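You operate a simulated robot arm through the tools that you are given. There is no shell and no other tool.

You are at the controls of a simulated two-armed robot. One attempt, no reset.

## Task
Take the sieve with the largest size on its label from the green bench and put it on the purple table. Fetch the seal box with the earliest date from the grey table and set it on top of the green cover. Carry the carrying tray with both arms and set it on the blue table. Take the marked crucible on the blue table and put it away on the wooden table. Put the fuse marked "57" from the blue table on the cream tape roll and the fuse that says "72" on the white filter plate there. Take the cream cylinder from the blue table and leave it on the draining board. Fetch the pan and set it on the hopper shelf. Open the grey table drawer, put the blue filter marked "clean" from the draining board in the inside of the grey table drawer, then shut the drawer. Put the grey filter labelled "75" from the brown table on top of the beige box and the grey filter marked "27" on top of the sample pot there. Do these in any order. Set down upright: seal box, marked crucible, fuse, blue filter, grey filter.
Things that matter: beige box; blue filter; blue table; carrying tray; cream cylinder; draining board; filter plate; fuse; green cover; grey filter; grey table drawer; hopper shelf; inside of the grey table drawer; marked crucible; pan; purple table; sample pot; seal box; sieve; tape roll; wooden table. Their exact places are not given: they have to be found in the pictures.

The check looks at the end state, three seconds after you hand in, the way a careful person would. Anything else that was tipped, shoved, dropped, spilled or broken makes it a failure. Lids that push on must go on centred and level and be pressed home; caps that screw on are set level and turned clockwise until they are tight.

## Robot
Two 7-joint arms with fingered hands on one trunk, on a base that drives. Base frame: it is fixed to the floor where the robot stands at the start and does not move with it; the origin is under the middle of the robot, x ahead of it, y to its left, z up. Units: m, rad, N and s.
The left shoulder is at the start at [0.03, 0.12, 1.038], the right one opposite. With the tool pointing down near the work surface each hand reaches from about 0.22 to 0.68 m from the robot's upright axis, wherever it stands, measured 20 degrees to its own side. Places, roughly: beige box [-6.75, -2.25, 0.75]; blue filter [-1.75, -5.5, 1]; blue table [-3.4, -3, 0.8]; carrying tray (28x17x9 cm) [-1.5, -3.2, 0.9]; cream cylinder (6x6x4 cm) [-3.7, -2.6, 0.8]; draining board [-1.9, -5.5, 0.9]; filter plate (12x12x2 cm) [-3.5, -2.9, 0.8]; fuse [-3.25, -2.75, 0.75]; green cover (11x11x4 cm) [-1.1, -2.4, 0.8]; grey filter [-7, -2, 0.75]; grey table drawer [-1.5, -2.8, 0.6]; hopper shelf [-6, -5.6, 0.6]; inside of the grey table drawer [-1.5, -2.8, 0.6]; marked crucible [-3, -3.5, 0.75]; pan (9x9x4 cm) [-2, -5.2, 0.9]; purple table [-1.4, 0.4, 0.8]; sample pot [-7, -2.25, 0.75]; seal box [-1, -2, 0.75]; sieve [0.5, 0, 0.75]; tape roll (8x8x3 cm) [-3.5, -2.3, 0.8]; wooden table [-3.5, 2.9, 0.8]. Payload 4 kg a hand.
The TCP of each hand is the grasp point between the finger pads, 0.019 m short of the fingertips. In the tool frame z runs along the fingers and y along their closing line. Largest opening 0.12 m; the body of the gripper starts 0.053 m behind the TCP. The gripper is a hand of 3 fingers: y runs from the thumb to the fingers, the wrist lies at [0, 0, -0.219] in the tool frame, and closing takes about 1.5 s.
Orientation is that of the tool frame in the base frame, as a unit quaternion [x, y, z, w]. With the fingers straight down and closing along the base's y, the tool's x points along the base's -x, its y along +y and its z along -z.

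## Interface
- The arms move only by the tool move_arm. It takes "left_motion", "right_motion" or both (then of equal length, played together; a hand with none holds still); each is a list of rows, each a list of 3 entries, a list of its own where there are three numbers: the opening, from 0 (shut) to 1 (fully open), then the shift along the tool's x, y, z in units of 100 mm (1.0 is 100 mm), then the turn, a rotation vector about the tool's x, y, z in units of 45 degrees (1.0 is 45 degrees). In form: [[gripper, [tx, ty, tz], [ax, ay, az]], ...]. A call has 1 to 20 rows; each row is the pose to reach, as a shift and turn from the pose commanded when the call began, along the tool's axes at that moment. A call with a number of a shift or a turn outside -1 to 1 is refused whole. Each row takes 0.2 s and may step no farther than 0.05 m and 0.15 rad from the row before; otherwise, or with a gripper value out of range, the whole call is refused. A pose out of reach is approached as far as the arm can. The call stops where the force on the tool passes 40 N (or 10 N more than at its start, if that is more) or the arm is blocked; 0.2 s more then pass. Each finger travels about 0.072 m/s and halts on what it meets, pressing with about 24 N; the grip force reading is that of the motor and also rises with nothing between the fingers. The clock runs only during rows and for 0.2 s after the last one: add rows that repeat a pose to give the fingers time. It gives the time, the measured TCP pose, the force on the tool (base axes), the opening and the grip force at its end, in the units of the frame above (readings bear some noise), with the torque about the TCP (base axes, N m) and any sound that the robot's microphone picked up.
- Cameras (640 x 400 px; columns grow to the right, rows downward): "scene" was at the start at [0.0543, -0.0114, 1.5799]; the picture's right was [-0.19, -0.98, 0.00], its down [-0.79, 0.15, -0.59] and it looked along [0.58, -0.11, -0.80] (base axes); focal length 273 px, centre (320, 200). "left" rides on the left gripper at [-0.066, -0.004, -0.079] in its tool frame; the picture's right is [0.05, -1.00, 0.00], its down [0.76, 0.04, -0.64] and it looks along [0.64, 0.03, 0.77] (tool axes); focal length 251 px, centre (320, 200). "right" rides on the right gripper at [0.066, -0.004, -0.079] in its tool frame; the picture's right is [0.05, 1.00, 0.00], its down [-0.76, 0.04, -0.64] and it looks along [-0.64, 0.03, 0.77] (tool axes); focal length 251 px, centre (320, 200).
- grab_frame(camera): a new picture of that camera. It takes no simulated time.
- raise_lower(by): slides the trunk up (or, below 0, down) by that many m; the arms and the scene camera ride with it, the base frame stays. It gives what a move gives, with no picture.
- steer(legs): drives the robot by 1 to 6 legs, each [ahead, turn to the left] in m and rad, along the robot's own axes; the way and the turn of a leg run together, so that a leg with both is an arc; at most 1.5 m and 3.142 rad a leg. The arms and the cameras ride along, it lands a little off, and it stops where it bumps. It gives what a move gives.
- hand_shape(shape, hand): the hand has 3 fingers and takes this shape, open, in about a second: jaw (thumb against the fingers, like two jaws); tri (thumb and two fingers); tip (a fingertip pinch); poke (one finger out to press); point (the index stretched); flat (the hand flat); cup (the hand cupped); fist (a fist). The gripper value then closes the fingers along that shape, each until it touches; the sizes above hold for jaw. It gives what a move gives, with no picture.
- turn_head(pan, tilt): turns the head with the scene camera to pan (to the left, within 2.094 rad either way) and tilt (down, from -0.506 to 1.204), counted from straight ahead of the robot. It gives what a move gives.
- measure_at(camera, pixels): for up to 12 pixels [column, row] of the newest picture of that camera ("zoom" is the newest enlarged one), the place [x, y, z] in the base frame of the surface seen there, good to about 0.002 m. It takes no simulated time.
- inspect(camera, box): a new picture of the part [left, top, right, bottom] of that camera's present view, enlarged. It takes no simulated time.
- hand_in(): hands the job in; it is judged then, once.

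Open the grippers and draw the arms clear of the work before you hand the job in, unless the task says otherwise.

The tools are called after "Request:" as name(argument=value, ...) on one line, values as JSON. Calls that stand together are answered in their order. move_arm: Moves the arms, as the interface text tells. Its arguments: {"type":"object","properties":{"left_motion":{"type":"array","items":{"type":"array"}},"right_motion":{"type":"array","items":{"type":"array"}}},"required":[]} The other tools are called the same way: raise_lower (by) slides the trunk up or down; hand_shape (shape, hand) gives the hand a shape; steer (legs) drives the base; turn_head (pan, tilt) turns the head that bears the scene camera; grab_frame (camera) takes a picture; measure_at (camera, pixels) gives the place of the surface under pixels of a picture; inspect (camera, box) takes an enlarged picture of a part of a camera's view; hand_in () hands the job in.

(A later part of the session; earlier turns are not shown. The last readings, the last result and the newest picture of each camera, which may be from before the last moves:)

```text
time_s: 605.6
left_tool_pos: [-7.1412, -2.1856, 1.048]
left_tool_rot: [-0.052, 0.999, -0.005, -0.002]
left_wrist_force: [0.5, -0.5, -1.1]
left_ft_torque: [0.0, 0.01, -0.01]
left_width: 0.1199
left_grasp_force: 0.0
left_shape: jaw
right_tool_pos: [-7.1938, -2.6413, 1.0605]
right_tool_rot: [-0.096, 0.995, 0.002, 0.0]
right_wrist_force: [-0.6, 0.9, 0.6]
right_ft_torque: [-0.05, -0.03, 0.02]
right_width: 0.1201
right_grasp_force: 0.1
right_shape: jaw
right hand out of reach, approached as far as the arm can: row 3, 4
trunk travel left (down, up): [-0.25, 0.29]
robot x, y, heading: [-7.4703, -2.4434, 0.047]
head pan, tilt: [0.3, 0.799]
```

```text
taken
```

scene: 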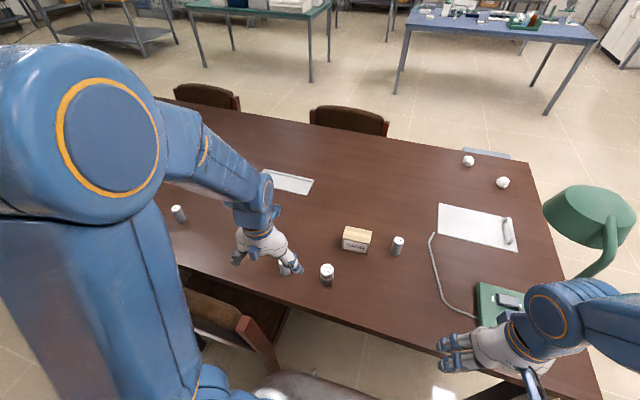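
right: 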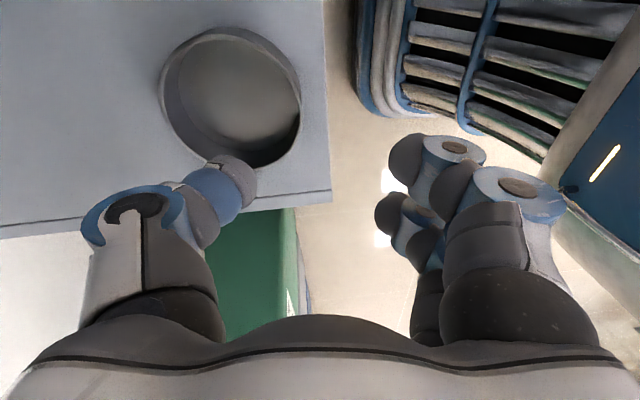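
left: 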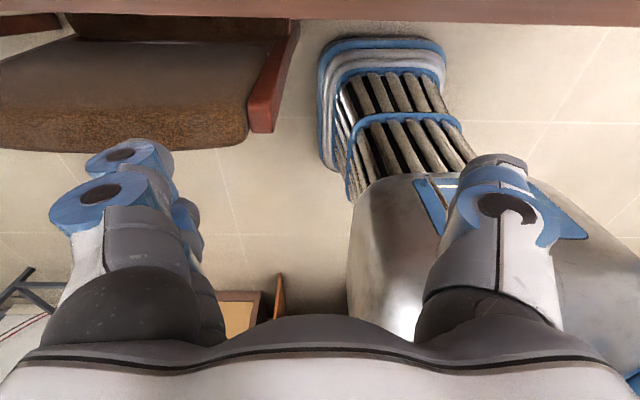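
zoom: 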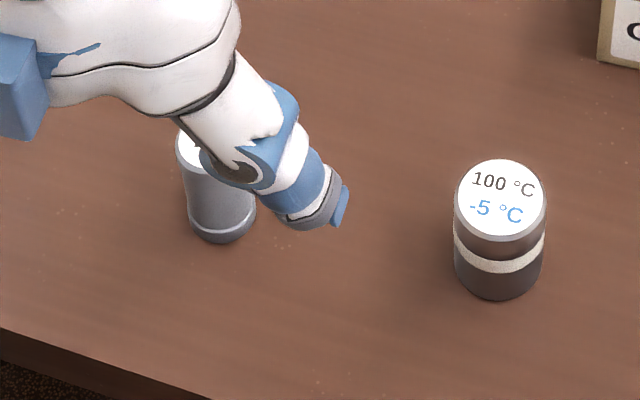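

C reads "USED", so B should be "75". First filter A "27" goes on the sample pot: I move the left hand over A in steps.

Request:
move_arm(left_motion=[[0.9, [-0.25, -0.26, 0], [0, 0, 0]], [0.8, [-0.5, -0.53, 0], [0, 0, 0]], [0.7, [-0.76, -0.79, 0], [0, 0, 0]]])

Request:
move_arm(left_motion=[[0.6, [-0.25, -0.26, 0], [0, 0, 0]], [0.5, [-0.5, -0.53, 0], [0, 0, 0]], [0.5, [-0.76, -0.79, 0], [0, 0, 0]]])

Request:
move_arm(left_motion=[[0.5, [-0.25, -0.26, 0], [0, 0, 0]], [0.5, [-0.5, -0.53, 0], [0, 0, 0]], [0.5, [-0.76, -0.79, 0], [0, 0, 0]]])

Request:
grab_frame(camera="scene")

Request:
inspect(camera="scene", box=[250, 230, 350, 300])

Request:
grab_frame(camera="left")

```text
time_s: 606.4
left_tool_pos: [-7.0566, -2.2574, 1.048]
left_tool_rot: [-0.052, 0.999, -0.005, -0.003]
left_wrist_force: [0.3, 0.2, -0.1]
left_ft_torque: [0.0, 0.03, -0.03]
left_width: 0.0845
left_grasp_force: 0.0
left_shape: jaw
right_tool_pos: [-7.1922, -2.6413, 1.0599]
right_tool_rot: [-0.096, 0.995, 0.003, 0.001]
right_wrist_force: [0.5, -0.9, -0.6]
right_ft_torque: [0.02, 0.01, 0.0]
right_width: 0.1199
right_grasp_force: 0.1
right_shape: jaw
trunk travel left (down, up): [-0.25, 0.29]
robot x, y, heading: [-7.4693, -2.4389, 0.057]
head pan, tilt: [0.3, 0.799]
```

```text
time_s: 607.2
left_tool_pos: [-6.9719, -2.3289, 1.0495]
left_tool_rot: [-0.052, 0.999, -0.004, -0.002]
left_wrist_force: [0.8, 0.5, 0.1]
left_ft_torque: [-0.02, 0.0, -0.03]
left_width: 0.0606
left_grasp_force: 0.0
left_shape: jaw
right_tool_pos: [-7.1925, -2.6422, 1.0595]
right_tool_rot: [-0.096, 0.995, 0.003, 0.0]
right_wrist_force: [-0.2, 0.2, -0.1]
right_ft_torque: [0.02, 0.03, -0.02]
right_width: 0.1201
right_grasp_force: 0.2
right_shape: jaw
trunk travel left (down, up): [-0.25, 0.29]
robot x, y, heading: [-7.4673, -2.4388, 0.055]
head pan, tilt: [0.3, 0.799]
```

```text
time_s: 608.0
left_tool_pos: [-6.889, -2.3996, 1.0499]
left_tool_rot: [-0.052, 0.999, -0.005, -0.003]
left_wrist_force: [-0.1, -0.6, -1.3]
left_ft_torque: [-0.01, 0.03, 0.03]
left_width: 0.0605
left_grasp_force: 0.0
left_shape: jaw
right_tool_pos: [-7.1931, -2.6427, 1.0592]
right_tool_rot: [-0.096, 0.995, 0.002, 0.001]
right_wrist_force: [0.2, 0.2, 0.3]
right_ft_torque: [0.0, 0.02, -0.02]
right_width: 0.1201
right_grasp_force: 0.0
right_shape: jaw
trunk travel left (down, up): [-0.25, 0.29]
robot x, y, heading: [-7.4699, -2.4407, 0.054]
head pan, tilt: [0.3, 0.799]
```

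```text
taken
```

scene: 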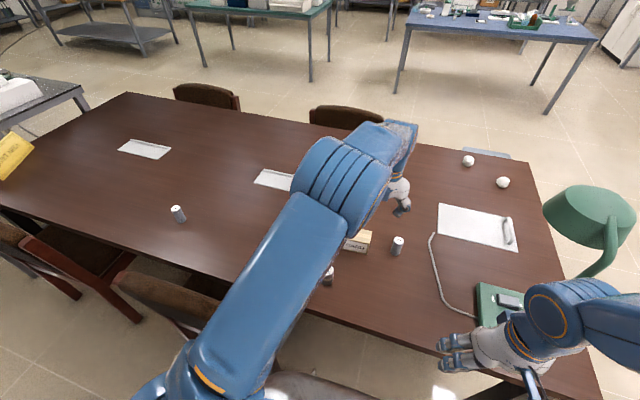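

```text
5.71 times, centred on (300, 265) of scene
```

zoom: 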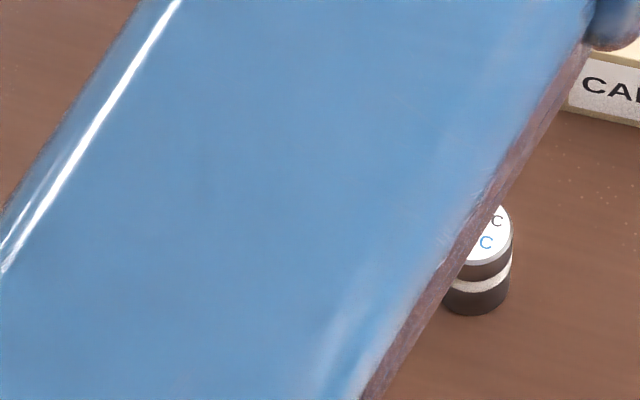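

```text
taken
```

left: 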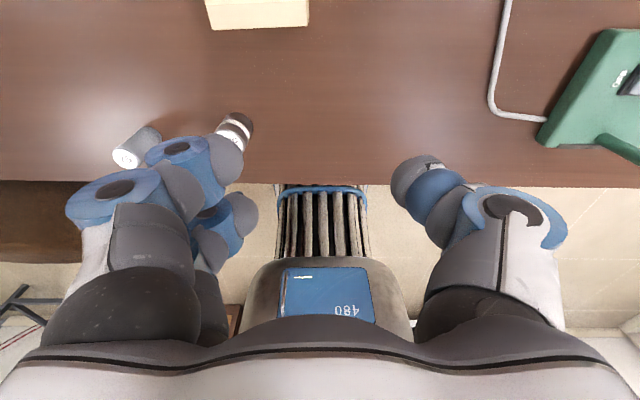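

The left camera sees filter B at (125,157); I zoom in to read it, then move on to A.

Request:
inspect(camera="left", box=[95, 115, 175, 175])

Request:
move_arm(left_motion=[[0.5, [-0.25, -0.26, 0.2], [0, 0, 0]], [0.5, [-0.5, -0.53, 0.4], [0, 0, 0]], [0.5, [-0.76, -0.79, 0.6], [0, 0, 0]]])

Request:
grab_frame(camera="left")

```text
6.67 times, centred on (135, 145) of left
```

zoom: 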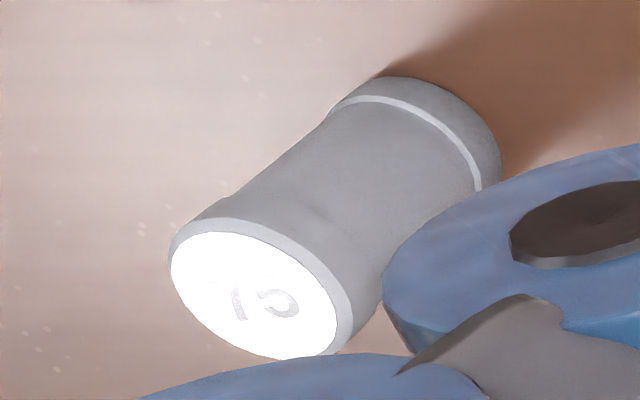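

```text
time_s: 608.8
left_tool_pos: [-6.8325, -2.4503, 1.0052]
left_tool_rot: [-0.053, 0.999, -0.004, -0.002]
left_wrist_force: [0.2, -0.1, -0.4]
left_ft_torque: [0.02, -0.04, 0.01]
left_width: 0.0603
left_grasp_force: 0.0
left_shape: jaw
left hand out of reach, approached as far as the arm can: row 3
right_tool_pos: [-7.1944, -2.6423, 1.0599]
right_tool_rot: [-0.096, 0.995, 0.003, 0.002]
right_wrist_force: [-0.2, -0.3, -0.2]
right_ft_torque: [0.03, -0.02, 0.0]
right_width: 0.1199
right_grasp_force: 0.1
right_shape: jaw
trunk travel left (down, up): [-0.25, 0.29]
robot x, y, heading: [-7.4688, -2.4443, 0.048]
head pan, tilt: [0.3, 0.799]
```

```text
taken
```

left: 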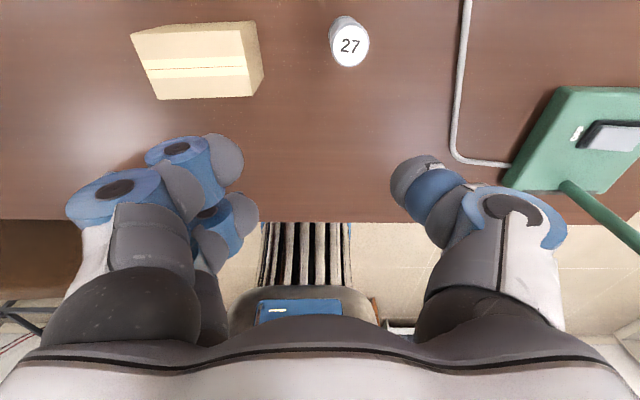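

A reads "27" clearly. It is at the edge of reach, so I drive 8 cm closer.

Request:
steer(legs=[[0.08, 0]])

Request:
grab_frame(camera="left")

Request:
measure_at(camera="left", pixels=[[320, 60], [350, 45], [330, 60], [340, 80]])

```text
time_s: 609.9
left_tool_pos: [-6.7495, -2.4465, 1.0051]
left_tool_rot: [-0.051, 0.999, -0.004, -0.003]
left_wrist_force: [0.4, 0.4, 1.1]
left_ft_torque: [0.02, 0.02, -0.02]
left_width: 0.0606
left_grasp_force: 0.0
left_shape: jaw
right_tool_pos: [-7.1095, -2.6387, 1.0593]
right_tool_rot: [-0.095, 0.995, 0.001, 0.0]
right_wrist_force: [0.2, -0.1, 0.3]
right_ft_torque: [0.0, 0.02, -0.01]
right_width: 0.1199
right_grasp_force: 0.1
right_shape: jaw
trunk travel left (down, up): [-0.25, 0.29]
robot x, y, heading: [-7.3887, -2.4374, 0.053]
head pan, tilt: [0.3, 0.799]
```

```text
taken
```

left: 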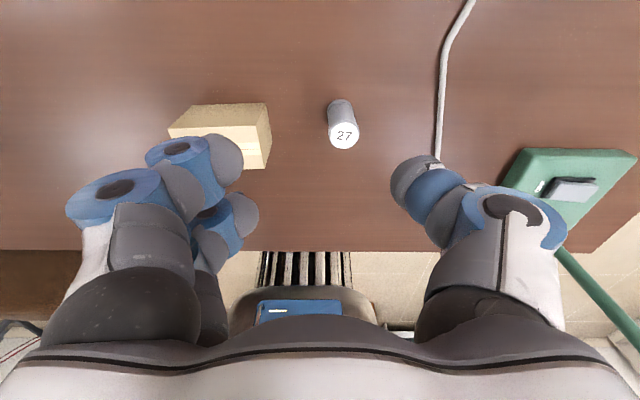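

```text
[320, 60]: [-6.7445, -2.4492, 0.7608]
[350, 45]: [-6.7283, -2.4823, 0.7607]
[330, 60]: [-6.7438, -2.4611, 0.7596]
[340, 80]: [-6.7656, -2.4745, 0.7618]
```

Request:
measure_at(camera="left", pixels=[[344, 135], [332, 135], [356, 135], [344, 124], [344, 146], [340, 103], [180, 135], [265, 165], [268, 110]])

```text
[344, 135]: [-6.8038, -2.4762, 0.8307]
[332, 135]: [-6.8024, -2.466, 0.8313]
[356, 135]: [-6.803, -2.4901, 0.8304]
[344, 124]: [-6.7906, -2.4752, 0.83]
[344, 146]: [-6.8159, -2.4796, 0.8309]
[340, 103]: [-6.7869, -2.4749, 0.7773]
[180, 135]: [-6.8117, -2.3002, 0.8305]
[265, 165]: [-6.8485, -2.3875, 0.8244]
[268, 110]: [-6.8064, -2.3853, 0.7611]
```

Filter A's top centre is (-6.803,-2.478), z 0.83. I move over it and descend.

Request:
move_arm(left_motion=[[0.5, [0.28, -0.13, 0.2], [0, 0, 0]], [0.5, [0.569, -0.258, 0.4], [0, 0, 0]], [0.5, [0.569, -0.258, 0.7], [0, 0, 0]], [0.5, [0.569, -0.258, 1.0], [0, 0, 0]]])

Request:
grab_frame(camera="left")

Request:
move_arm(left_motion=[[0.5, [0, 0, 0.25], [0, 0, 0]], [0.5, [0, 0, 0.5], [0, 0, 0]], [0.5, [0, 0, 0.75], [0, 0, 0]], [0.5, [0, 0, 0.87], [0, 0, 0]]])

Request:
grab_frame(camera="left")

```text
time_s: 610.9
left_tool_pos: [-6.8059, -2.481, 0.9048]
left_tool_rot: [-0.052, 0.999, -0.004, -0.002]
left_wrist_force: [0.3, 0.1, -0.9]
left_ft_torque: [-0.02, 0.0, -0.03]
left_width: 0.0602
left_grasp_force: 0.1
left_shape: jaw
right_tool_pos: [-7.1126, -2.6382, 1.0602]
right_tool_rot: [-0.096, 0.995, 0.002, 0.001]
right_wrist_force: [0.1, 0.7, -0.5]
right_ft_torque: [0.0, -0.02, -0.04]
right_width: 0.1203
right_grasp_force: 0.1
right_shape: jaw
trunk travel left (down, up): [-0.25, 0.29]
robot x, y, heading: [-7.3851, -2.4344, 0.057]
head pan, tilt: [0.3, 0.799]
```

```text
taken
```

left: 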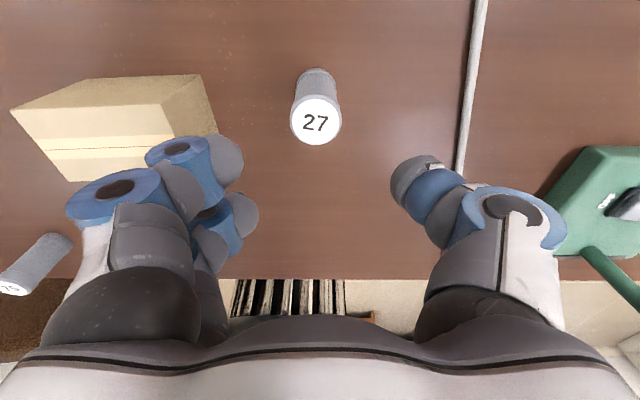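

```text
time_s: 611.9
left_tool_pos: [-6.8045, -2.4799, 0.8202]
left_tool_rot: [-0.051, 0.999, -0.006, -0.002]
left_wrist_force: [0.8, 0.0, 0.1]
left_ft_torque: [0.0, 0.01, -0.01]
left_width: 0.0604
left_grasp_force: 0.2
left_shape: jaw
right_tool_pos: [-7.1124, -2.6372, 1.0604]
right_tool_rot: [-0.097, 0.995, 0.002, 0.001]
right_wrist_force: [-0.8, 0.2, 0.0]
right_ft_torque: [-0.02, 0.01, 0.04]
right_width: 0.1201
right_grasp_force: 0.1
right_shape: jaw
trunk travel left (down, up): [-0.25, 0.29]
robot x, y, heading: [-7.3894, -2.4368, 0.05]
head pan, tilt: [0.3, 0.799]
```

```text
taken
```

left: 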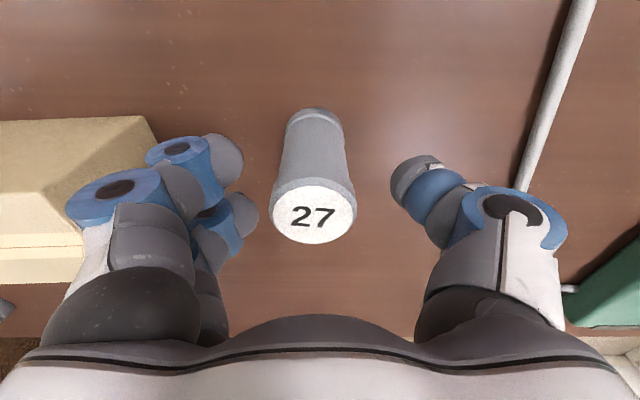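

"27" is centred between thumb and fingers (and B at the left edge reads "75"). I close and lift.

Request:
move_arm(left_motion=[[0.35, [0, 0, 0], [0, 0, 0]], [0.2, [0, 0, 0], [0, 0, 0]], [0.1, [0, 0, 0], [0, 0, 0]], [0, [0, 0, 0], [0, 0, 0]], [0, [0, 0, 0], [0, 0, 0]], [0, [0, 0, 0], [0, 0, 0]]])

Request:
move_arm(left_motion=[[0, [0, 0, -0.1], [0, 0, 0]], [0, [0, 0, -0.4], [0, 0, 0]], [0, [0, 0, -0.7], [0, 0, 0]], [0, [0, 0, -1.0], [0, 0, 0]]])

Request:
grab_frame(camera="left")

Request:
measure_at(camera="left", pixels=[[310, 215], [290, 215], [330, 215], [310, 200], [310, 232], [320, 140], [300, 245]])

```text
time_s: 613.3
left_tool_pos: [-6.8049, -2.4799, 0.8184]
left_tool_rot: [-0.052, 0.999, -0.004, -0.001]
left_wrist_force: [0.1, 0.5, -0.5]
left_ft_torque: [-0.02, 0.0, 0.01]
left_width: 0.0233
left_grasp_force: 23.9
left_shape: jaw
right_tool_pos: [-7.1133, -2.6374, 1.0592]
right_tool_rot: [-0.096, 0.995, 0.002, 0.001]
right_wrist_force: [-0.6, -0.2, 0.4]
right_ft_torque: [0.02, 0.02, 0.02]
right_width: 0.1201
right_grasp_force: 0.1
right_shape: jaw
trunk travel left (down, up): [-0.25, 0.29]
robot x, y, heading: [-7.3865, -2.4353, 0.055]
head pan, tilt: [0.3, 0.799]
```

```text
time_s: 614.3
left_tool_pos: [-6.8052, -2.4787, 0.9183]
left_tool_rot: [-0.051, 0.999, -0.005, -0.002]
left_wrist_force: [0.4, 0.0, -0.3]
left_ft_torque: [0.0, -0.01, 0.0]
left_width: 0.0231
left_grasp_force: 23.9
left_shape: jaw
right_tool_pos: [-7.1134, -2.6373, 1.0603]
right_tool_rot: [-0.095, 0.995, 0.002, 0.0]
right_wrist_force: [0.3, 0.0, -0.3]
right_ft_torque: [-0.03, 0.0, 0.01]
right_width: 0.1199
right_grasp_force: 0.1
right_shape: jaw
trunk travel left (down, up): [-0.25, 0.29]
robot x, y, heading: [-7.3811, -2.4365, 0.053]
head pan, tilt: [0.3, 0.799]
```

```text
taken
```

left: 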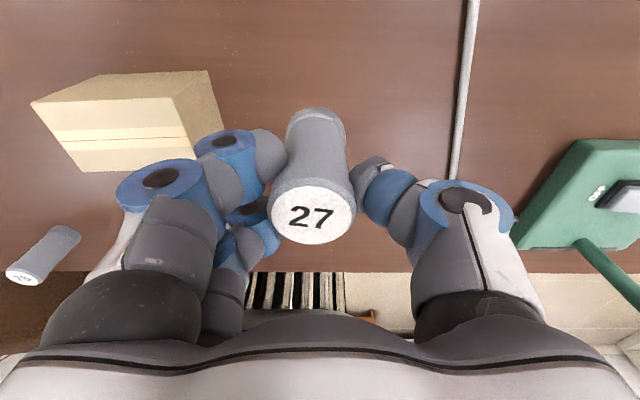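

```text
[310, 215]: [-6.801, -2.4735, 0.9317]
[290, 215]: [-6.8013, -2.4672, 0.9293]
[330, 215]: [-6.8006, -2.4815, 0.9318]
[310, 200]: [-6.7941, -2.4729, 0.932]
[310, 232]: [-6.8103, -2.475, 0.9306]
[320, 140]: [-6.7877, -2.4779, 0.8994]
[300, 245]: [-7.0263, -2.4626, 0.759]
```

The "27" filter is held upright. I look for the pot's exact position now.

Request:
grab_frame(camera="scene")

Request:
turn_head(pan=0.3, tilt=1.0)

Request:
grab_frame(camera="scene")

```text
taken
```

scene: 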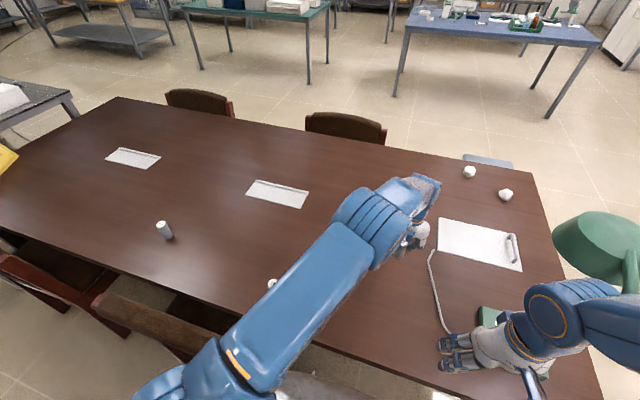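

```text
time_s: 615.0
left_tool_pos: [-6.8046, -2.4784, 0.9173]
left_tool_rot: [-0.053, 0.999, -0.004, -0.001]
left_wrist_force: [0.4, 0.5, -0.4]
left_ft_torque: [0.04, -0.01, 0.01]
left_width: 0.0233
left_grasp_force: 23.9
left_shape: jaw
right_tool_pos: [-7.1116, -2.6376, 1.0605]
right_tool_rot: [-0.095, 0.995, 0.002, 0.001]
right_wrist_force: [0.8, -0.2, -0.3]
right_ft_torque: [-0.01, -0.01, 0.0]
right_width: 0.1203
right_grasp_force: 0.1
right_shape: jaw
trunk travel left (down, up): [-0.25, 0.29]
robot x, y, heading: [-7.3885, -2.4368, 0.05]
head pan, tilt: [0.3, 1.0]
```

```text
taken
```

scene: 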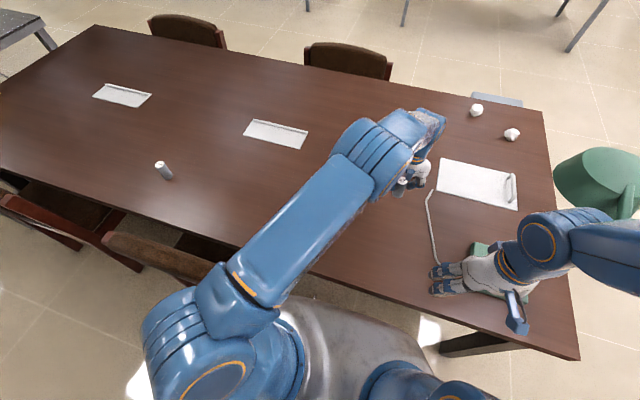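

I bring the held filter up and toward the pot so the left camera can see it.

Request:
move_arm(left_motion=[[0, [0.2, 0.17, -0.3], [0, 0, 0]], [0, [0.4, 0.34, -0.6], [0, 0, 0]], [0, [0.6, 0.5, -0.9], [0, 0, 0]], [0, [0.83, 0.69, -1.0], [0, 0, 0]]])

Request:
grab_frame(camera="left")

Request:
grab_frame(camera="scene")

```text
time_s: 616.0
left_tool_pos: [-6.8961, -2.416, 1.0196]
left_tool_rot: [-0.051, 0.999, -0.005, -0.001]
left_wrist_force: [-0.9, 0.8, -0.9]
left_ft_torque: [-0.02, 0.0, -0.02]
left_width: 0.0231
left_grasp_force: 24.1
left_shape: jaw
right_tool_pos: [-7.1142, -2.6386, 1.0602]
right_tool_rot: [-0.097, 0.995, 0.002, 0.0]
right_wrist_force: [-0.7, 0.0, 0.4]
right_ft_torque: [0.0, 0.01, 0.02]
right_width: 0.1199
right_grasp_force: 0.0
right_shape: jaw
trunk travel left (down, up): [-0.25, 0.29]
robot x, y, heading: [-7.3864, -2.4299, 0.051]
head pan, tilt: [0.3, 1.0]
```

```text
taken
```

left: 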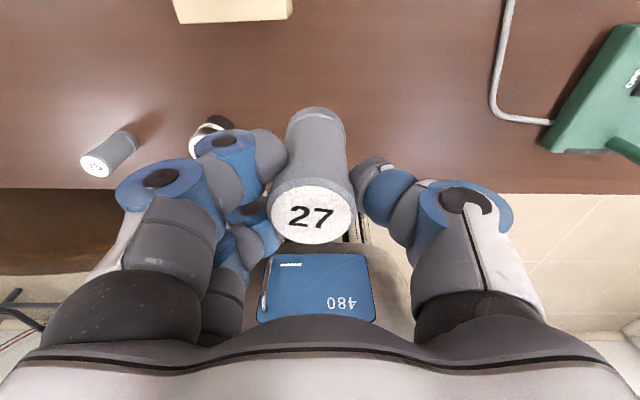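

```text
taken
```

scene: 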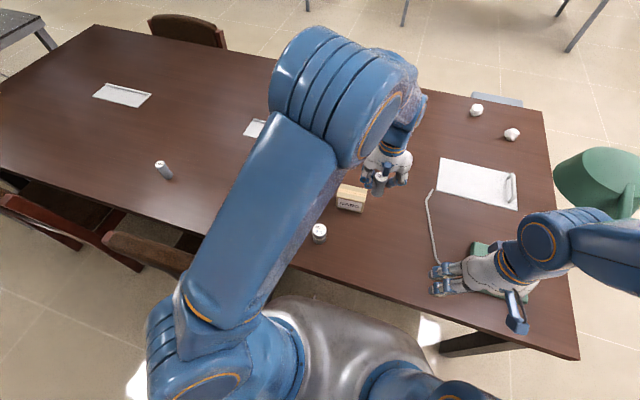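

Now the scene camera sees the pot at (319,232). I zoom in and measure its top; the left camera can also re-read B at (95,163).

Request:
inspect(camera="left", box=[70, 120, 150, 190])

Request:
inspect(camera="scene", box=[290, 200, 350, 250])

Request:
measure_at(camera="zoom", pixels=[[310, 235], [250, 235], [370, 240], [310, 200], [310, 275], [310, 380], [290, 235], [330, 235]])

```text
5.71 times, centred on (110, 155) of left
```

zoom: 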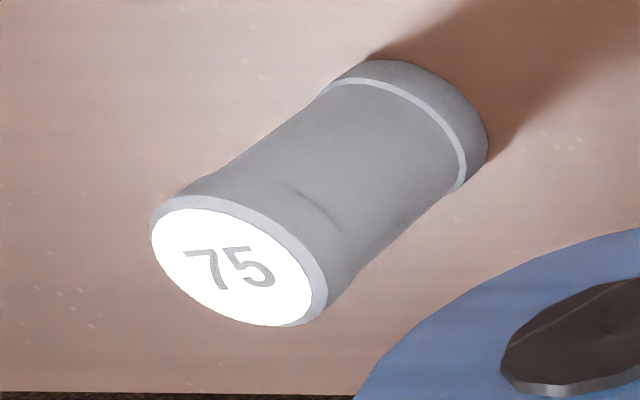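

```text
8.00 times, centred on (320, 225) of scene
```

zoom: 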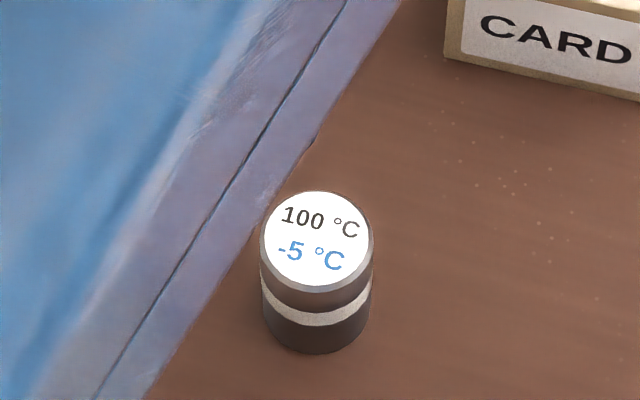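

```text
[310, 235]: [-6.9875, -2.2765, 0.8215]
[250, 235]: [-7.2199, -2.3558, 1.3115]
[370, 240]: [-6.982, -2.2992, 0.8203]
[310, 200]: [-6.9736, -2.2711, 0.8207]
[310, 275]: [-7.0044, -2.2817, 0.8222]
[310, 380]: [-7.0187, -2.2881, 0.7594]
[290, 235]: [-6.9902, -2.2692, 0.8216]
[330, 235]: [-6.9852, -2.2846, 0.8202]
```

B is confirmed "75". The pot's top centre is (-6.9885,-2.279), z 0.821. I move the "27" filter above it.

Request:
move_arm(left_motion=[[0, [0.14, 0.23, 0], [0, 0, 0]], [0, [0.28, 0.47, 0], [0, 0, 0]], [0, [0.41, 0.705, 0], [0, 0, 0]]])

Request:
move_arm(left_motion=[[0, [0.14, 0.23, 0.1], [0, 0, 0]], [0, [0.28, 0.47, 0.3], [0, 0, 0]], [0, [0.405, 0.705, 0.5], [0, 0, 0]], [0, [0.405, 0.705, 0.7], [0, 0, 0]]])

Request:
grab_frame(camera="left")

Request:
grab_frame(camera="scene")

```text
time_s: 616.8
left_tool_pos: [-6.9433, -2.351, 1.0204]
left_tool_rot: [-0.05, 0.999, -0.005, -0.001]
left_wrist_force: [0.6, -0.2, -1.0]
left_ft_torque: [-0.01, 0.02, -0.01]
left_width: 0.0229
left_grasp_force: 24.8
left_shape: jaw
right_tool_pos: [-7.1125, -2.6377, 1.06]
right_tool_rot: [-0.096, 0.995, 0.002, 0.001]
right_wrist_force: [-0.1, -0.3, -0.4]
right_ft_torque: [-0.01, 0.01, 0.01]
right_width: 0.12
right_grasp_force: 0.1
right_shape: jaw
trunk travel left (down, up): [-0.25, 0.29]
robot x, y, heading: [-7.3891, -2.4369, 0.048]
head pan, tilt: [0.3, 1.0]
```

```text
time_s: 617.8
left_tool_pos: [-6.9884, -2.2875, 0.9472]
left_tool_rot: [-0.051, 0.999, -0.003, -0.002]
left_wrist_force: [0.0, -0.7, -0.7]
left_ft_torque: [-0.02, 0.01, -0.04]
left_width: 0.0231
left_grasp_force: 23.9
left_shape: jaw
right_tool_pos: [-7.1108, -2.6382, 1.0594]
right_tool_rot: [-0.095, 0.995, 0.002, 0.001]
right_wrist_force: [0.4, -0.9, 0.1]
right_ft_torque: [0.01, 0.01, 0.02]
right_width: 0.12
right_grasp_force: 0.1
right_shape: jaw
trunk travel left (down, up): [-0.25, 0.29]
robot x, y, heading: [-7.3917, -2.4368, 0.054]
head pan, tilt: [0.3, 1.0]
```

```text
taken
```

left: 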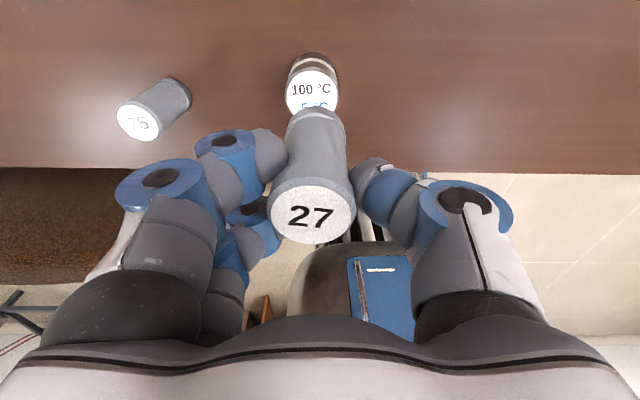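

```text
taken
```

scene: 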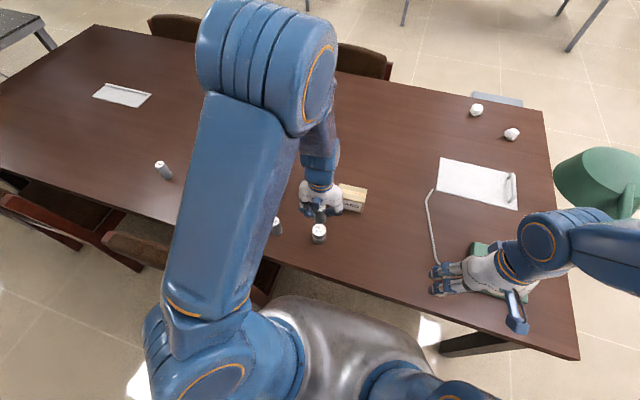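

I check alignment in the left view: pot top vs the filter axis.

Request:
measure_at(camera="left", pixels=[[311, 85], [288, 90], [335, 90], [311, 70], [312, 213], [290, 213], [334, 213], [312, 195], [312, 234]])

```text
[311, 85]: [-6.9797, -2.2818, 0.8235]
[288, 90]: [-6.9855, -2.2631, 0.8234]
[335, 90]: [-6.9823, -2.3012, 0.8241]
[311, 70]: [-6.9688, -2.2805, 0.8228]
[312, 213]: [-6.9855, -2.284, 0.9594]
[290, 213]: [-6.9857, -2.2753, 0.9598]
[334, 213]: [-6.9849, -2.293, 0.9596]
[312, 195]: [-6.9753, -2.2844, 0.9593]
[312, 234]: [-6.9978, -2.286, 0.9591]
```

Offset is ~4 mm; I correct it and lower 6 cm, then finish gently.

Request:
move_arm(left_motion=[[0, [0.02, 0.037, 0.15], [0, 0, 0]], [0, [0.02, 0.037, 0.35], [0, 0, 0]], [0, [0.02, 0.037, 0.5], [0, 0, 0]], [0, [0.02, 0.037, 0.59], [0, 0, 0]], [0, [0.02, 0.037, 0.62], [0, 0, 0]]])

Request:
inspect(camera="scene", box=[280, 180, 370, 260])

Request:
grab_frame(camera="left")

```text
time_s: 619.0
left_tool_pos: [-6.9921, -2.2837, 0.8858]
left_tool_rot: [-0.052, 0.999, -0.006, -0.002]
left_wrist_force: [-0.6, 0.4, -0.3]
left_ft_torque: [0.0, 0.03, 0.0]
left_width: 0.0231
left_grasp_force: 23.6
left_shape: jaw
right_tool_pos: [-7.1125, -2.6373, 1.0614]
right_tool_rot: [-0.096, 0.995, 0.002, 0.0]
right_wrist_force: [-0.2, -0.3, 0.3]
right_ft_torque: [-0.02, 0.0, 0.0]
right_width: 0.1201
right_grasp_force: 0.1
right_shape: jaw
trunk travel left (down, up): [-0.25, 0.29]
robot x, y, heading: [-7.3863, -2.4357, 0.048]
head pan, tilt: [0.3, 1.0]
```

```text
5.00 times, centred on (325, 220) of scene
```

zoom: 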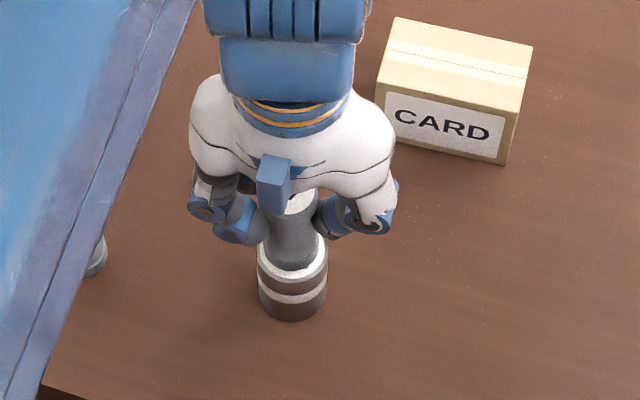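

```text
taken
```

left: 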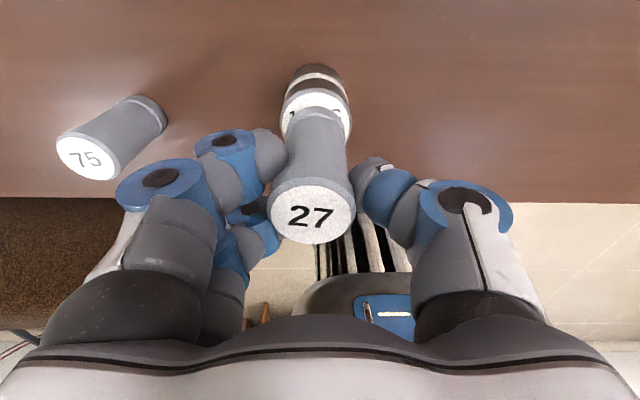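

Nicely centred over the pot. I lower the last ~6 mm in small steps until contact.

Request:
move_arm(left_motion=[[0, [0, 0, 0.02], [0, 0, 0]], [0, [0, 0, 0.04], [0, 0, 0]], [0, [0, 0, 0.05], [0, 0, 0]], [0, [0, 0, 0.05], [0, 0, 0]]])

```text
time_s: 620.0
left_tool_pos: [-6.9926, -2.2845, 0.8802]
left_tool_rot: [-0.052, 0.999, -0.004, -0.002]
left_wrist_force: [0.8, -0.9, 0.3]
left_ft_torque: [0.05, 0.03, 0.02]
left_width: 0.0233
left_grasp_force: 24.0
left_shape: jaw
right_tool_pos: [-7.1119, -2.639, 1.0593]
right_tool_rot: [-0.096, 0.995, 0.002, 0.001]
right_wrist_force: [-0.3, 0.6, 0.0]
right_ft_torque: [0.01, -0.03, -0.03]
right_width: 0.12
right_grasp_force: 0.1
right_shape: jaw
trunk travel left (down, up): [-0.25, 0.29]
robot x, y, heading: [-7.3886, -2.4392, 0.049]
head pan, tilt: [0.3, 1.0]
```

Request:
move_arm(left_motion=[[0, [0, 0, 0.015], [0, 0, 0]], [0, [0, 0, 0.025], [0, 0, 0]], [0, [0, 0, 0.025], [0, 0, 0]]])

Request:
inspect(camera="scene", box=[280, 180, 370, 260])

```text
time_s: 620.8
left_tool_pos: [-6.9922, -2.2845, 0.8796]
left_tool_rot: [-0.052, 0.999, -0.005, 0.001]
left_wrist_force: [0.6, -2.4, 18.0]
left_ft_torque: [0.05, -0.04, 0.04]
left_width: 0.024
left_grasp_force: 24.2
left_shape: jaw
right_tool_pos: [-7.113, -2.6369, 1.0605]
right_tool_rot: [-0.096, 0.995, 0.002, 0.001]
right_wrist_force: [-0.1, 0.2, 0.3]
right_ft_torque: [-0.01, -0.04, 0.0]
right_width: 0.1201
right_grasp_force: 0.0
right_shape: jaw
trunk travel left (down, up): [-0.25, 0.29]
robot x, y, heading: [-7.3845, -2.4335, 0.057]
head pan, tilt: [0.3, 1.0]
```

```text
5.00 times, centred on (325, 220) of scene
```

zoom: 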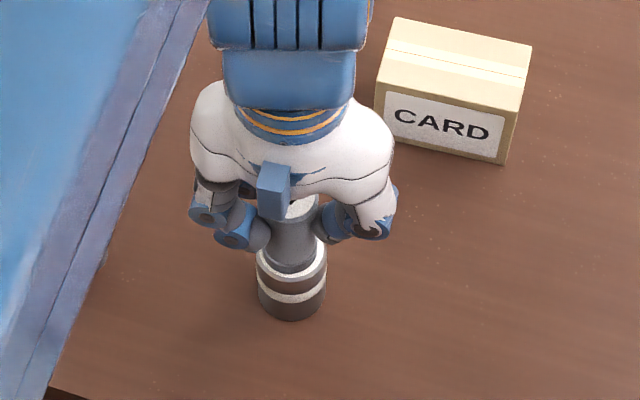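

Contact. I ease off 1.5 mm and open slowly.

Request:
move_arm(left_motion=[[0, [0, 0, -0.015], [0, 0, 0]], [0.23, [0, 0, -0.015], [0, 0, 0]], [0.28, [0, 0, -0.015], [0, 0, 0]], [0.35, [0, 0, -0.015], [0, 0, 0]], [0.45, [0, 0, -0.015], [0, 0, 0]], [0.5, [0, 0, -0.015], [0, 0, 0]], [0.5, [0, 0, -0.015], [0, 0, 0]]])

Request:
grab_frame(camera="left")

Request:
move_arm(left_motion=[[0.5, [0, 0, -0.2], [0, 0, 0]], [0.5, [0, 0, -0.45], [0, 0, 0]], [0.5, [0, 0, -0.7], [0, 0, 0]], [0.5, [0, 0, -1.0], [0, 0, 0]]])

Request:
grab_frame(camera="left")

```text
time_s: 622.4
left_tool_pos: [-6.9931, -2.2841, 0.8806]
left_tool_rot: [-0.052, 0.999, -0.005, -0.002]
left_wrist_force: [-0.1, 0.0, -0.7]
left_ft_torque: [0.0, -0.01, -0.02]
left_width: 0.0594
left_grasp_force: 0.0
left_shape: jaw
right_tool_pos: [-7.1119, -2.6373, 1.0609]
right_tool_rot: [-0.095, 0.995, 0.002, 0.001]
right_wrist_force: [0.1, -0.1, -0.7]
right_ft_torque: [-0.03, 0.04, -0.01]
right_width: 0.12
right_grasp_force: 0.0
right_shape: jaw
trunk travel left (down, up): [-0.25, 0.29]
robot x, y, heading: [-7.391, -2.4376, 0.052]
head pan, tilt: [0.3, 1.0]
```

```text
taken
```

left: 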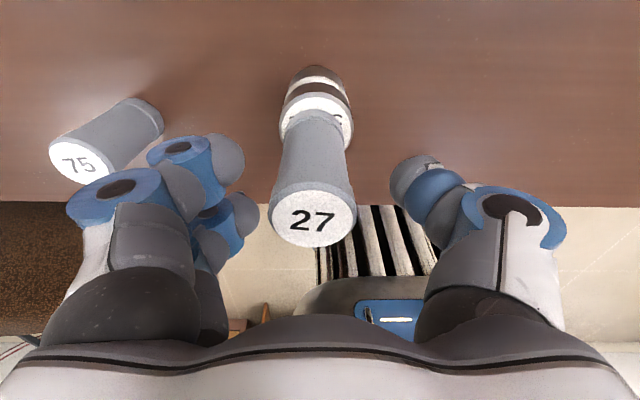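

```text
time_s: 623.4
left_tool_pos: [-6.9923, -2.2842, 0.9801]
left_tool_rot: [-0.053, 0.999, -0.005, -0.001]
left_wrist_force: [-0.9, 0.3, 0.0]
left_ft_torque: [0.0, -0.02, 0.0]
left_width: 0.0598
left_grasp_force: 0.1
left_shape: jaw
right_tool_pos: [-7.1117, -2.6383, 1.0609]
right_tool_rot: [-0.097, 0.995, 0.001, 0.0]
right_wrist_force: [0.0, -0.1, 0.2]
right_ft_torque: [-0.01, -0.03, 0.01]
right_width: 0.1203
right_grasp_force: 0.1
right_shape: jaw
trunk travel left (down, up): [-0.25, 0.29]
robot x, y, heading: [-7.3847, -2.4376, 0.048]
head pan, tilt: [0.3, 1.0]
```

```text
taken
```

left: 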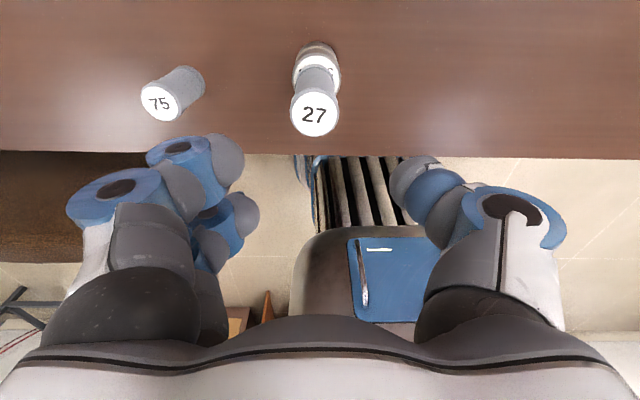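

"27" stands on the pot. I measure "75" from here and move over it.

Request:
measure_at(camera="left", pixels=[[160, 103], [143, 103], [177, 103], [160, 88], [160, 118], [314, 115], [298, 115], [330, 115]])

Request:
move_arm(left_motion=[[0.5, [0, 0.1, -0.2], [0, 0, 0]], [0.5, [0, 0.4, -0.3], [0, 0, 0]], [0.5, [0, 0.7, -0.3], [0, 0, 0]], [0.5, [0, 1.0, -0.3], [0, 0, 0]]])

Request:
grab_frame(camera="left")

```text
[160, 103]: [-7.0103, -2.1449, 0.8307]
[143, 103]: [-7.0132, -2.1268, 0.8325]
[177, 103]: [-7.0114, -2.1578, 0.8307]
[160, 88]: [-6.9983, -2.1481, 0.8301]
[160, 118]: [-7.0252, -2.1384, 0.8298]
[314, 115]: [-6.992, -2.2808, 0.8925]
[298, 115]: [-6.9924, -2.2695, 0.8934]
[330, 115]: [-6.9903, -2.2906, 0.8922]
```

```text
time_s: 624.4
left_tool_pos: [-7.0036, -2.1829, 1.0086]
left_tool_rot: [-0.052, 0.999, -0.006, -0.001]
left_wrist_force: [0.1, -0.3, 0.3]
left_ft_torque: [0.02, 0.0, -0.03]
left_width: 0.0595
left_grasp_force: 0.0
left_shape: jaw
right_tool_pos: [-7.1125, -2.637, 1.061]
right_tool_rot: [-0.095, 0.995, 0.001, 0.001]
right_wrist_force: [-1.3, 0.2, -0.5]
right_ft_torque: [-0.02, -0.03, 0.0]
right_width: 0.12
right_grasp_force: 0.0
right_shape: jaw
trunk travel left (down, up): [-0.25, 0.29]
robot x, y, heading: [-7.3915, -2.4327, 0.051]
head pan, tilt: [0.3, 1.0]
```

```text
taken
```

left: 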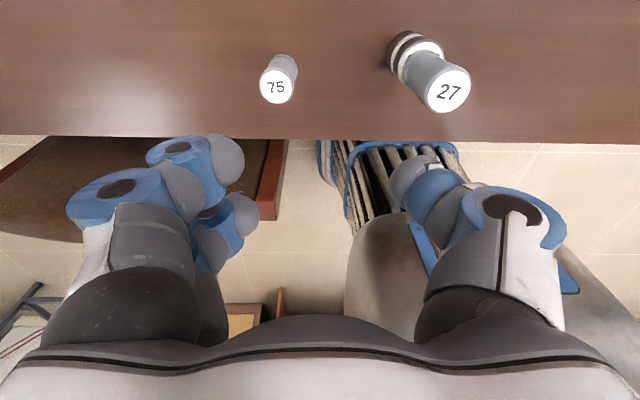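

Request:
measure_at(camera="left", pixels=[[277, 87], [262, 87], [292, 87], [277, 72], [277, 101]])

```text
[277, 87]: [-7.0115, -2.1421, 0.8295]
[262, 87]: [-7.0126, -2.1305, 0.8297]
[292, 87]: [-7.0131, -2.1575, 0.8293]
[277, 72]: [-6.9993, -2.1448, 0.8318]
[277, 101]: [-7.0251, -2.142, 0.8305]
```

B's top centre is (-7.012,-2.144). I move over it, descend, and grip.

Request:
move_arm(left_motion=[[0.5, [0.02, 0.2, 0.2], [0, 0, 0]], [0.5, [0.044, 0.396, 0.45], [0, 0, 0]], [0.5, [0.044, 0.396, 0.7], [0, 0, 0]], [0.5, [0.044, 0.396, 1.0], [0, 0, 0]]])

Request:
move_arm(left_motion=[[0.5, [0, 0, 0.25], [0, 0, 0]], [0.5, [0, 0, 0.5], [0, 0, 0]], [0.5, [0, 0, 0.75], [0, 0, 0]], [0.5, [0, 0, 0.9], [0, 0, 0]]])

Request:
grab_frame(camera="left")

```text
time_s: 625.4
left_tool_pos: [-7.01, -2.1438, 0.9081]
left_tool_rot: [-0.052, 0.999, -0.006, -0.001]
left_wrist_force: [-0.4, -0.6, 0.3]
left_ft_torque: [-0.01, 0.04, -0.05]
left_width: 0.0595
left_grasp_force: 0.0
left_shape: jaw
right_tool_pos: [-7.1111, -2.6371, 1.061]
right_tool_rot: [-0.095, 0.995, 0.002, 0.0]
right_wrist_force: [0.5, -0.7, 0.5]
right_ft_torque: [-0.01, -0.01, 0.02]
right_width: 0.1198
right_grasp_force: 0.0
right_shape: jaw
trunk travel left (down, up): [-0.25, 0.29]
robot x, y, heading: [-7.3879, -2.4355, 0.05]
head pan, tilt: [0.3, 1.0]
```

```text
time_s: 626.4
left_tool_pos: [-7.0121, -2.1457, 0.8182]
left_tool_rot: [-0.052, 0.999, -0.005, -0.002]
left_wrist_force: [-0.2, -0.3, -0.3]
left_ft_torque: [0.03, -0.03, -0.02]
left_width: 0.0595
left_grasp_force: 0.0
left_shape: jaw
right_tool_pos: [-7.1123, -2.6383, 1.0595]
right_tool_rot: [-0.095, 0.995, 0.002, 0.001]
right_wrist_force: [0.1, -0.2, -0.8]
right_ft_torque: [-0.01, 0.0, -0.02]
right_width: 0.1198
right_grasp_force: 0.1
right_shape: jaw
trunk travel left (down, up): [-0.25, 0.29]
robot x, y, heading: [-7.3853, -2.4363, 0.051]
head pan, tilt: [0.3, 1.0]
```

```text
taken
```

left: 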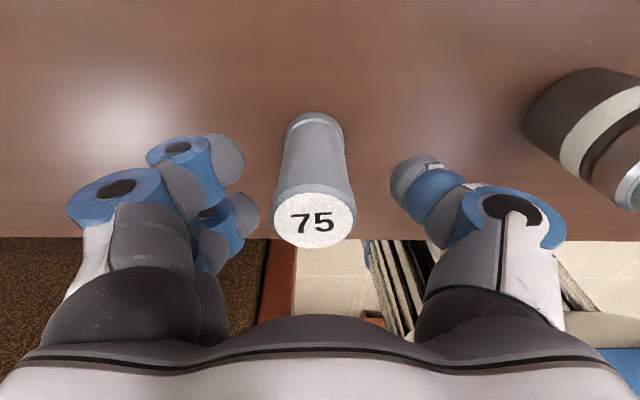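

"75" is centred. I close and lift.

Request:
move_arm(left_motion=[[0.35, [0, 0, 0], [0, 0, 0]], [0.2, [0, 0, 0], [0, 0, 0]], [0.1, [0, 0, 0], [0, 0, 0]], [0, [0, 0, 0], [0, 0, 0]], [0, [0, 0, 0], [0, 0, 0]], [0, [0, 0, 0], [0, 0, 0]]])

Request:
move_arm(left_motion=[[0, [0, 0, -0.1], [0, 0, 0]], [0, [0, 0, -0.4], [0, 0, 0]], [0, [0, 0, -0.7], [0, 0, 0]], [0, [0, 0, -1.0], [0, 0, 0]]])

Request:
move_arm(left_motion=[[0, [0, 0, -0.3], [0, 0, 0]], [0, [0, 0, -0.6], [0, 0, 0]], [0, [0, 0, -1.0], [0, 0, 0]]])

Request:
grab_frame(camera="left")

Request:
turn_head(pan=0.1, tilt=0.9)

Request:
grab_frame(camera="scene")

```text
time_s: 627.8
left_tool_pos: [-7.0114, -2.1454, 0.8189]
left_tool_rot: [-0.052, 0.999, -0.006, -0.001]
left_wrist_force: [0.8, -0.5, -0.6]
left_ft_torque: [0.04, -0.01, -0.02]
left_width: 0.0202
left_grasp_force: 24.0
left_shape: jaw
right_tool_pos: [-7.1127, -2.6374, 1.0608]
right_tool_rot: [-0.096, 0.995, 0.002, 0.0]
right_wrist_force: [0.2, 0.2, -0.4]
right_ft_torque: [0.01, 0.03, -0.03]
right_width: 0.1201
right_grasp_force: 0.0
right_shape: jaw
trunk travel left (down, up): [-0.25, 0.29]
robot x, y, heading: [-7.3906, -2.4341, 0.052]
head pan, tilt: [0.3, 1.0]
```

```text
time_s: 628.8
left_tool_pos: [-7.0125, -2.1464, 0.9184]
left_tool_rot: [-0.051, 0.999, -0.005, -0.002]
left_wrist_force: [-0.5, -0.8, -0.6]
left_ft_torque: [0.01, -0.04, 0.0]
left_width: 0.0199
left_grasp_force: 23.8
left_shape: jaw
right_tool_pos: [-7.114, -2.6394, 1.0597]
right_tool_rot: [-0.095, 0.995, 0.002, 0.0]
right_wrist_force: [0.1, -0.7, -1.1]
right_ft_torque: [-0.01, -0.03, -0.02]
right_width: 0.1201
right_grasp_force: 0.2
right_shape: jaw
trunk travel left (down, up): [-0.25, 0.29]
robot x, y, heading: [-7.3924, -2.4399, 0.053]
head pan, tilt: [0.3, 1.0]
```

```text
time_s: 629.6
left_tool_pos: [-7.0118, -2.1438, 1.0187]
left_tool_rot: [-0.052, 0.999, -0.005, -0.001]
left_wrist_force: [0.0, -0.2, -0.5]
left_ft_torque: [0.02, -0.04, -0.02]
left_width: 0.0197
left_grasp_force: 24.5
left_shape: jaw
right_tool_pos: [-7.1134, -2.6388, 1.0591]
right_tool_rot: [-0.097, 0.995, 0.002, 0.001]
right_wrist_force: [-1.0, 0.3, -0.5]
right_ft_torque: [-0.01, -0.02, 0.0]
right_width: 0.1198
right_grasp_force: 0.1
right_shape: jaw
trunk travel left (down, up): [-0.25, 0.29]
robot x, y, heading: [-7.387, -2.4406, 0.052]
head pan, tilt: [0.3, 1.0]
```

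```text
taken
```

left: 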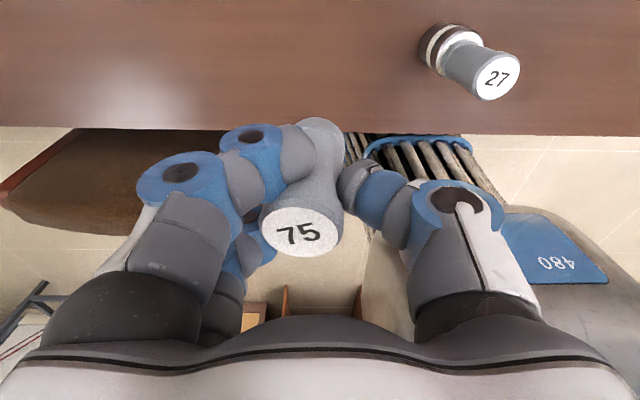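

```text
time_s: 630.3
left_tool_pos: [-7.0111, -2.1444, 1.0187]
left_tool_rot: [-0.051, 0.999, -0.005, -0.002]
left_wrist_force: [-0.2, -0.7, -0.2]
left_ft_torque: [0.03, 0.01, -0.02]
left_width: 0.0194
left_grasp_force: 23.7
left_shape: jaw
right_tool_pos: [-7.1126, -2.6376, 1.0596]
right_tool_rot: [-0.095, 0.995, 0.002, 0.0]
right_wrist_force: [-0.2, -0.5, 0.5]
right_ft_torque: [-0.01, 0.0, -0.01]
right_width: 0.1202
right_grasp_force: 0.0
right_shape: jaw
trunk travel left (down, up): [-0.25, 0.29]
robot x, y, heading: [-7.389, -2.4386, 0.053]
head pan, tilt: [0.099, 0.901]
```

```text
taken
```

scene: 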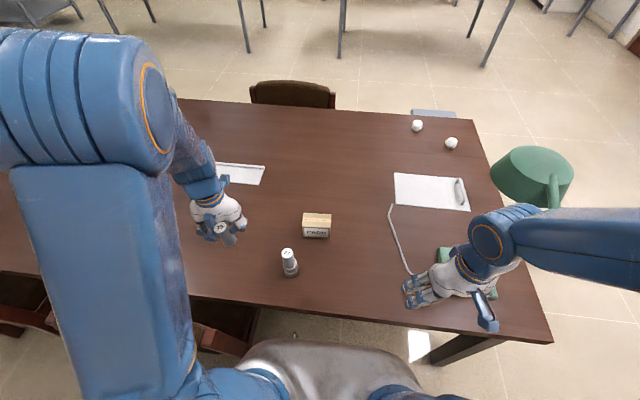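

The filter sits off-centre in the grip. I quickly measure its pose and the box top.

Request:
measure_at(camera="left", pixels=[[300, 234], [275, 234], [325, 234], [300, 215], [300, 252], [325, 140]])

Request:
measure_at(camera="scene", pixels=[[317, 221], [305, 214], [330, 215], [304, 225], [329, 227], [317, 215], [317, 228]])

Request:
inspect(camera="scene", box=[180, 180, 350, 290])

```text
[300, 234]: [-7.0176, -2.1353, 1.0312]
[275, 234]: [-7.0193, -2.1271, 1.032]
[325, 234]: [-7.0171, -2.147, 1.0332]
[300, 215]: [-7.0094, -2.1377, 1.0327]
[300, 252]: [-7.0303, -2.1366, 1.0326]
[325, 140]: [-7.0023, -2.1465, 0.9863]
```

```text
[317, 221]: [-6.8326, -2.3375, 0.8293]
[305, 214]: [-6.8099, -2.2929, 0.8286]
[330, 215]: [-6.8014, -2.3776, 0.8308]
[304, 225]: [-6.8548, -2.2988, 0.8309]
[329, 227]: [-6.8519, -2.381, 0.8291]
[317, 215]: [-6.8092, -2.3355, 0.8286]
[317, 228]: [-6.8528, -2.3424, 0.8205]
```

```text
3.64 times, centred on (265, 235) of scene
```

zoom: 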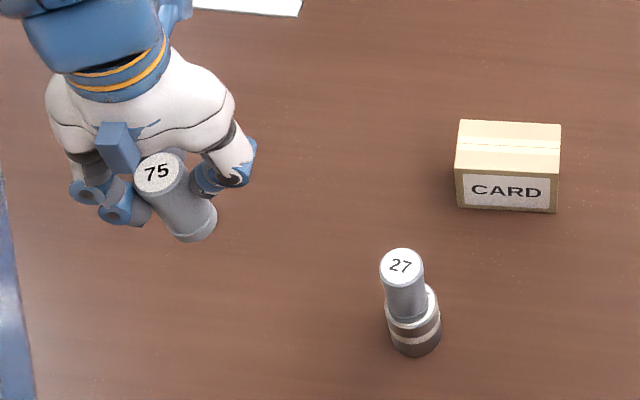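

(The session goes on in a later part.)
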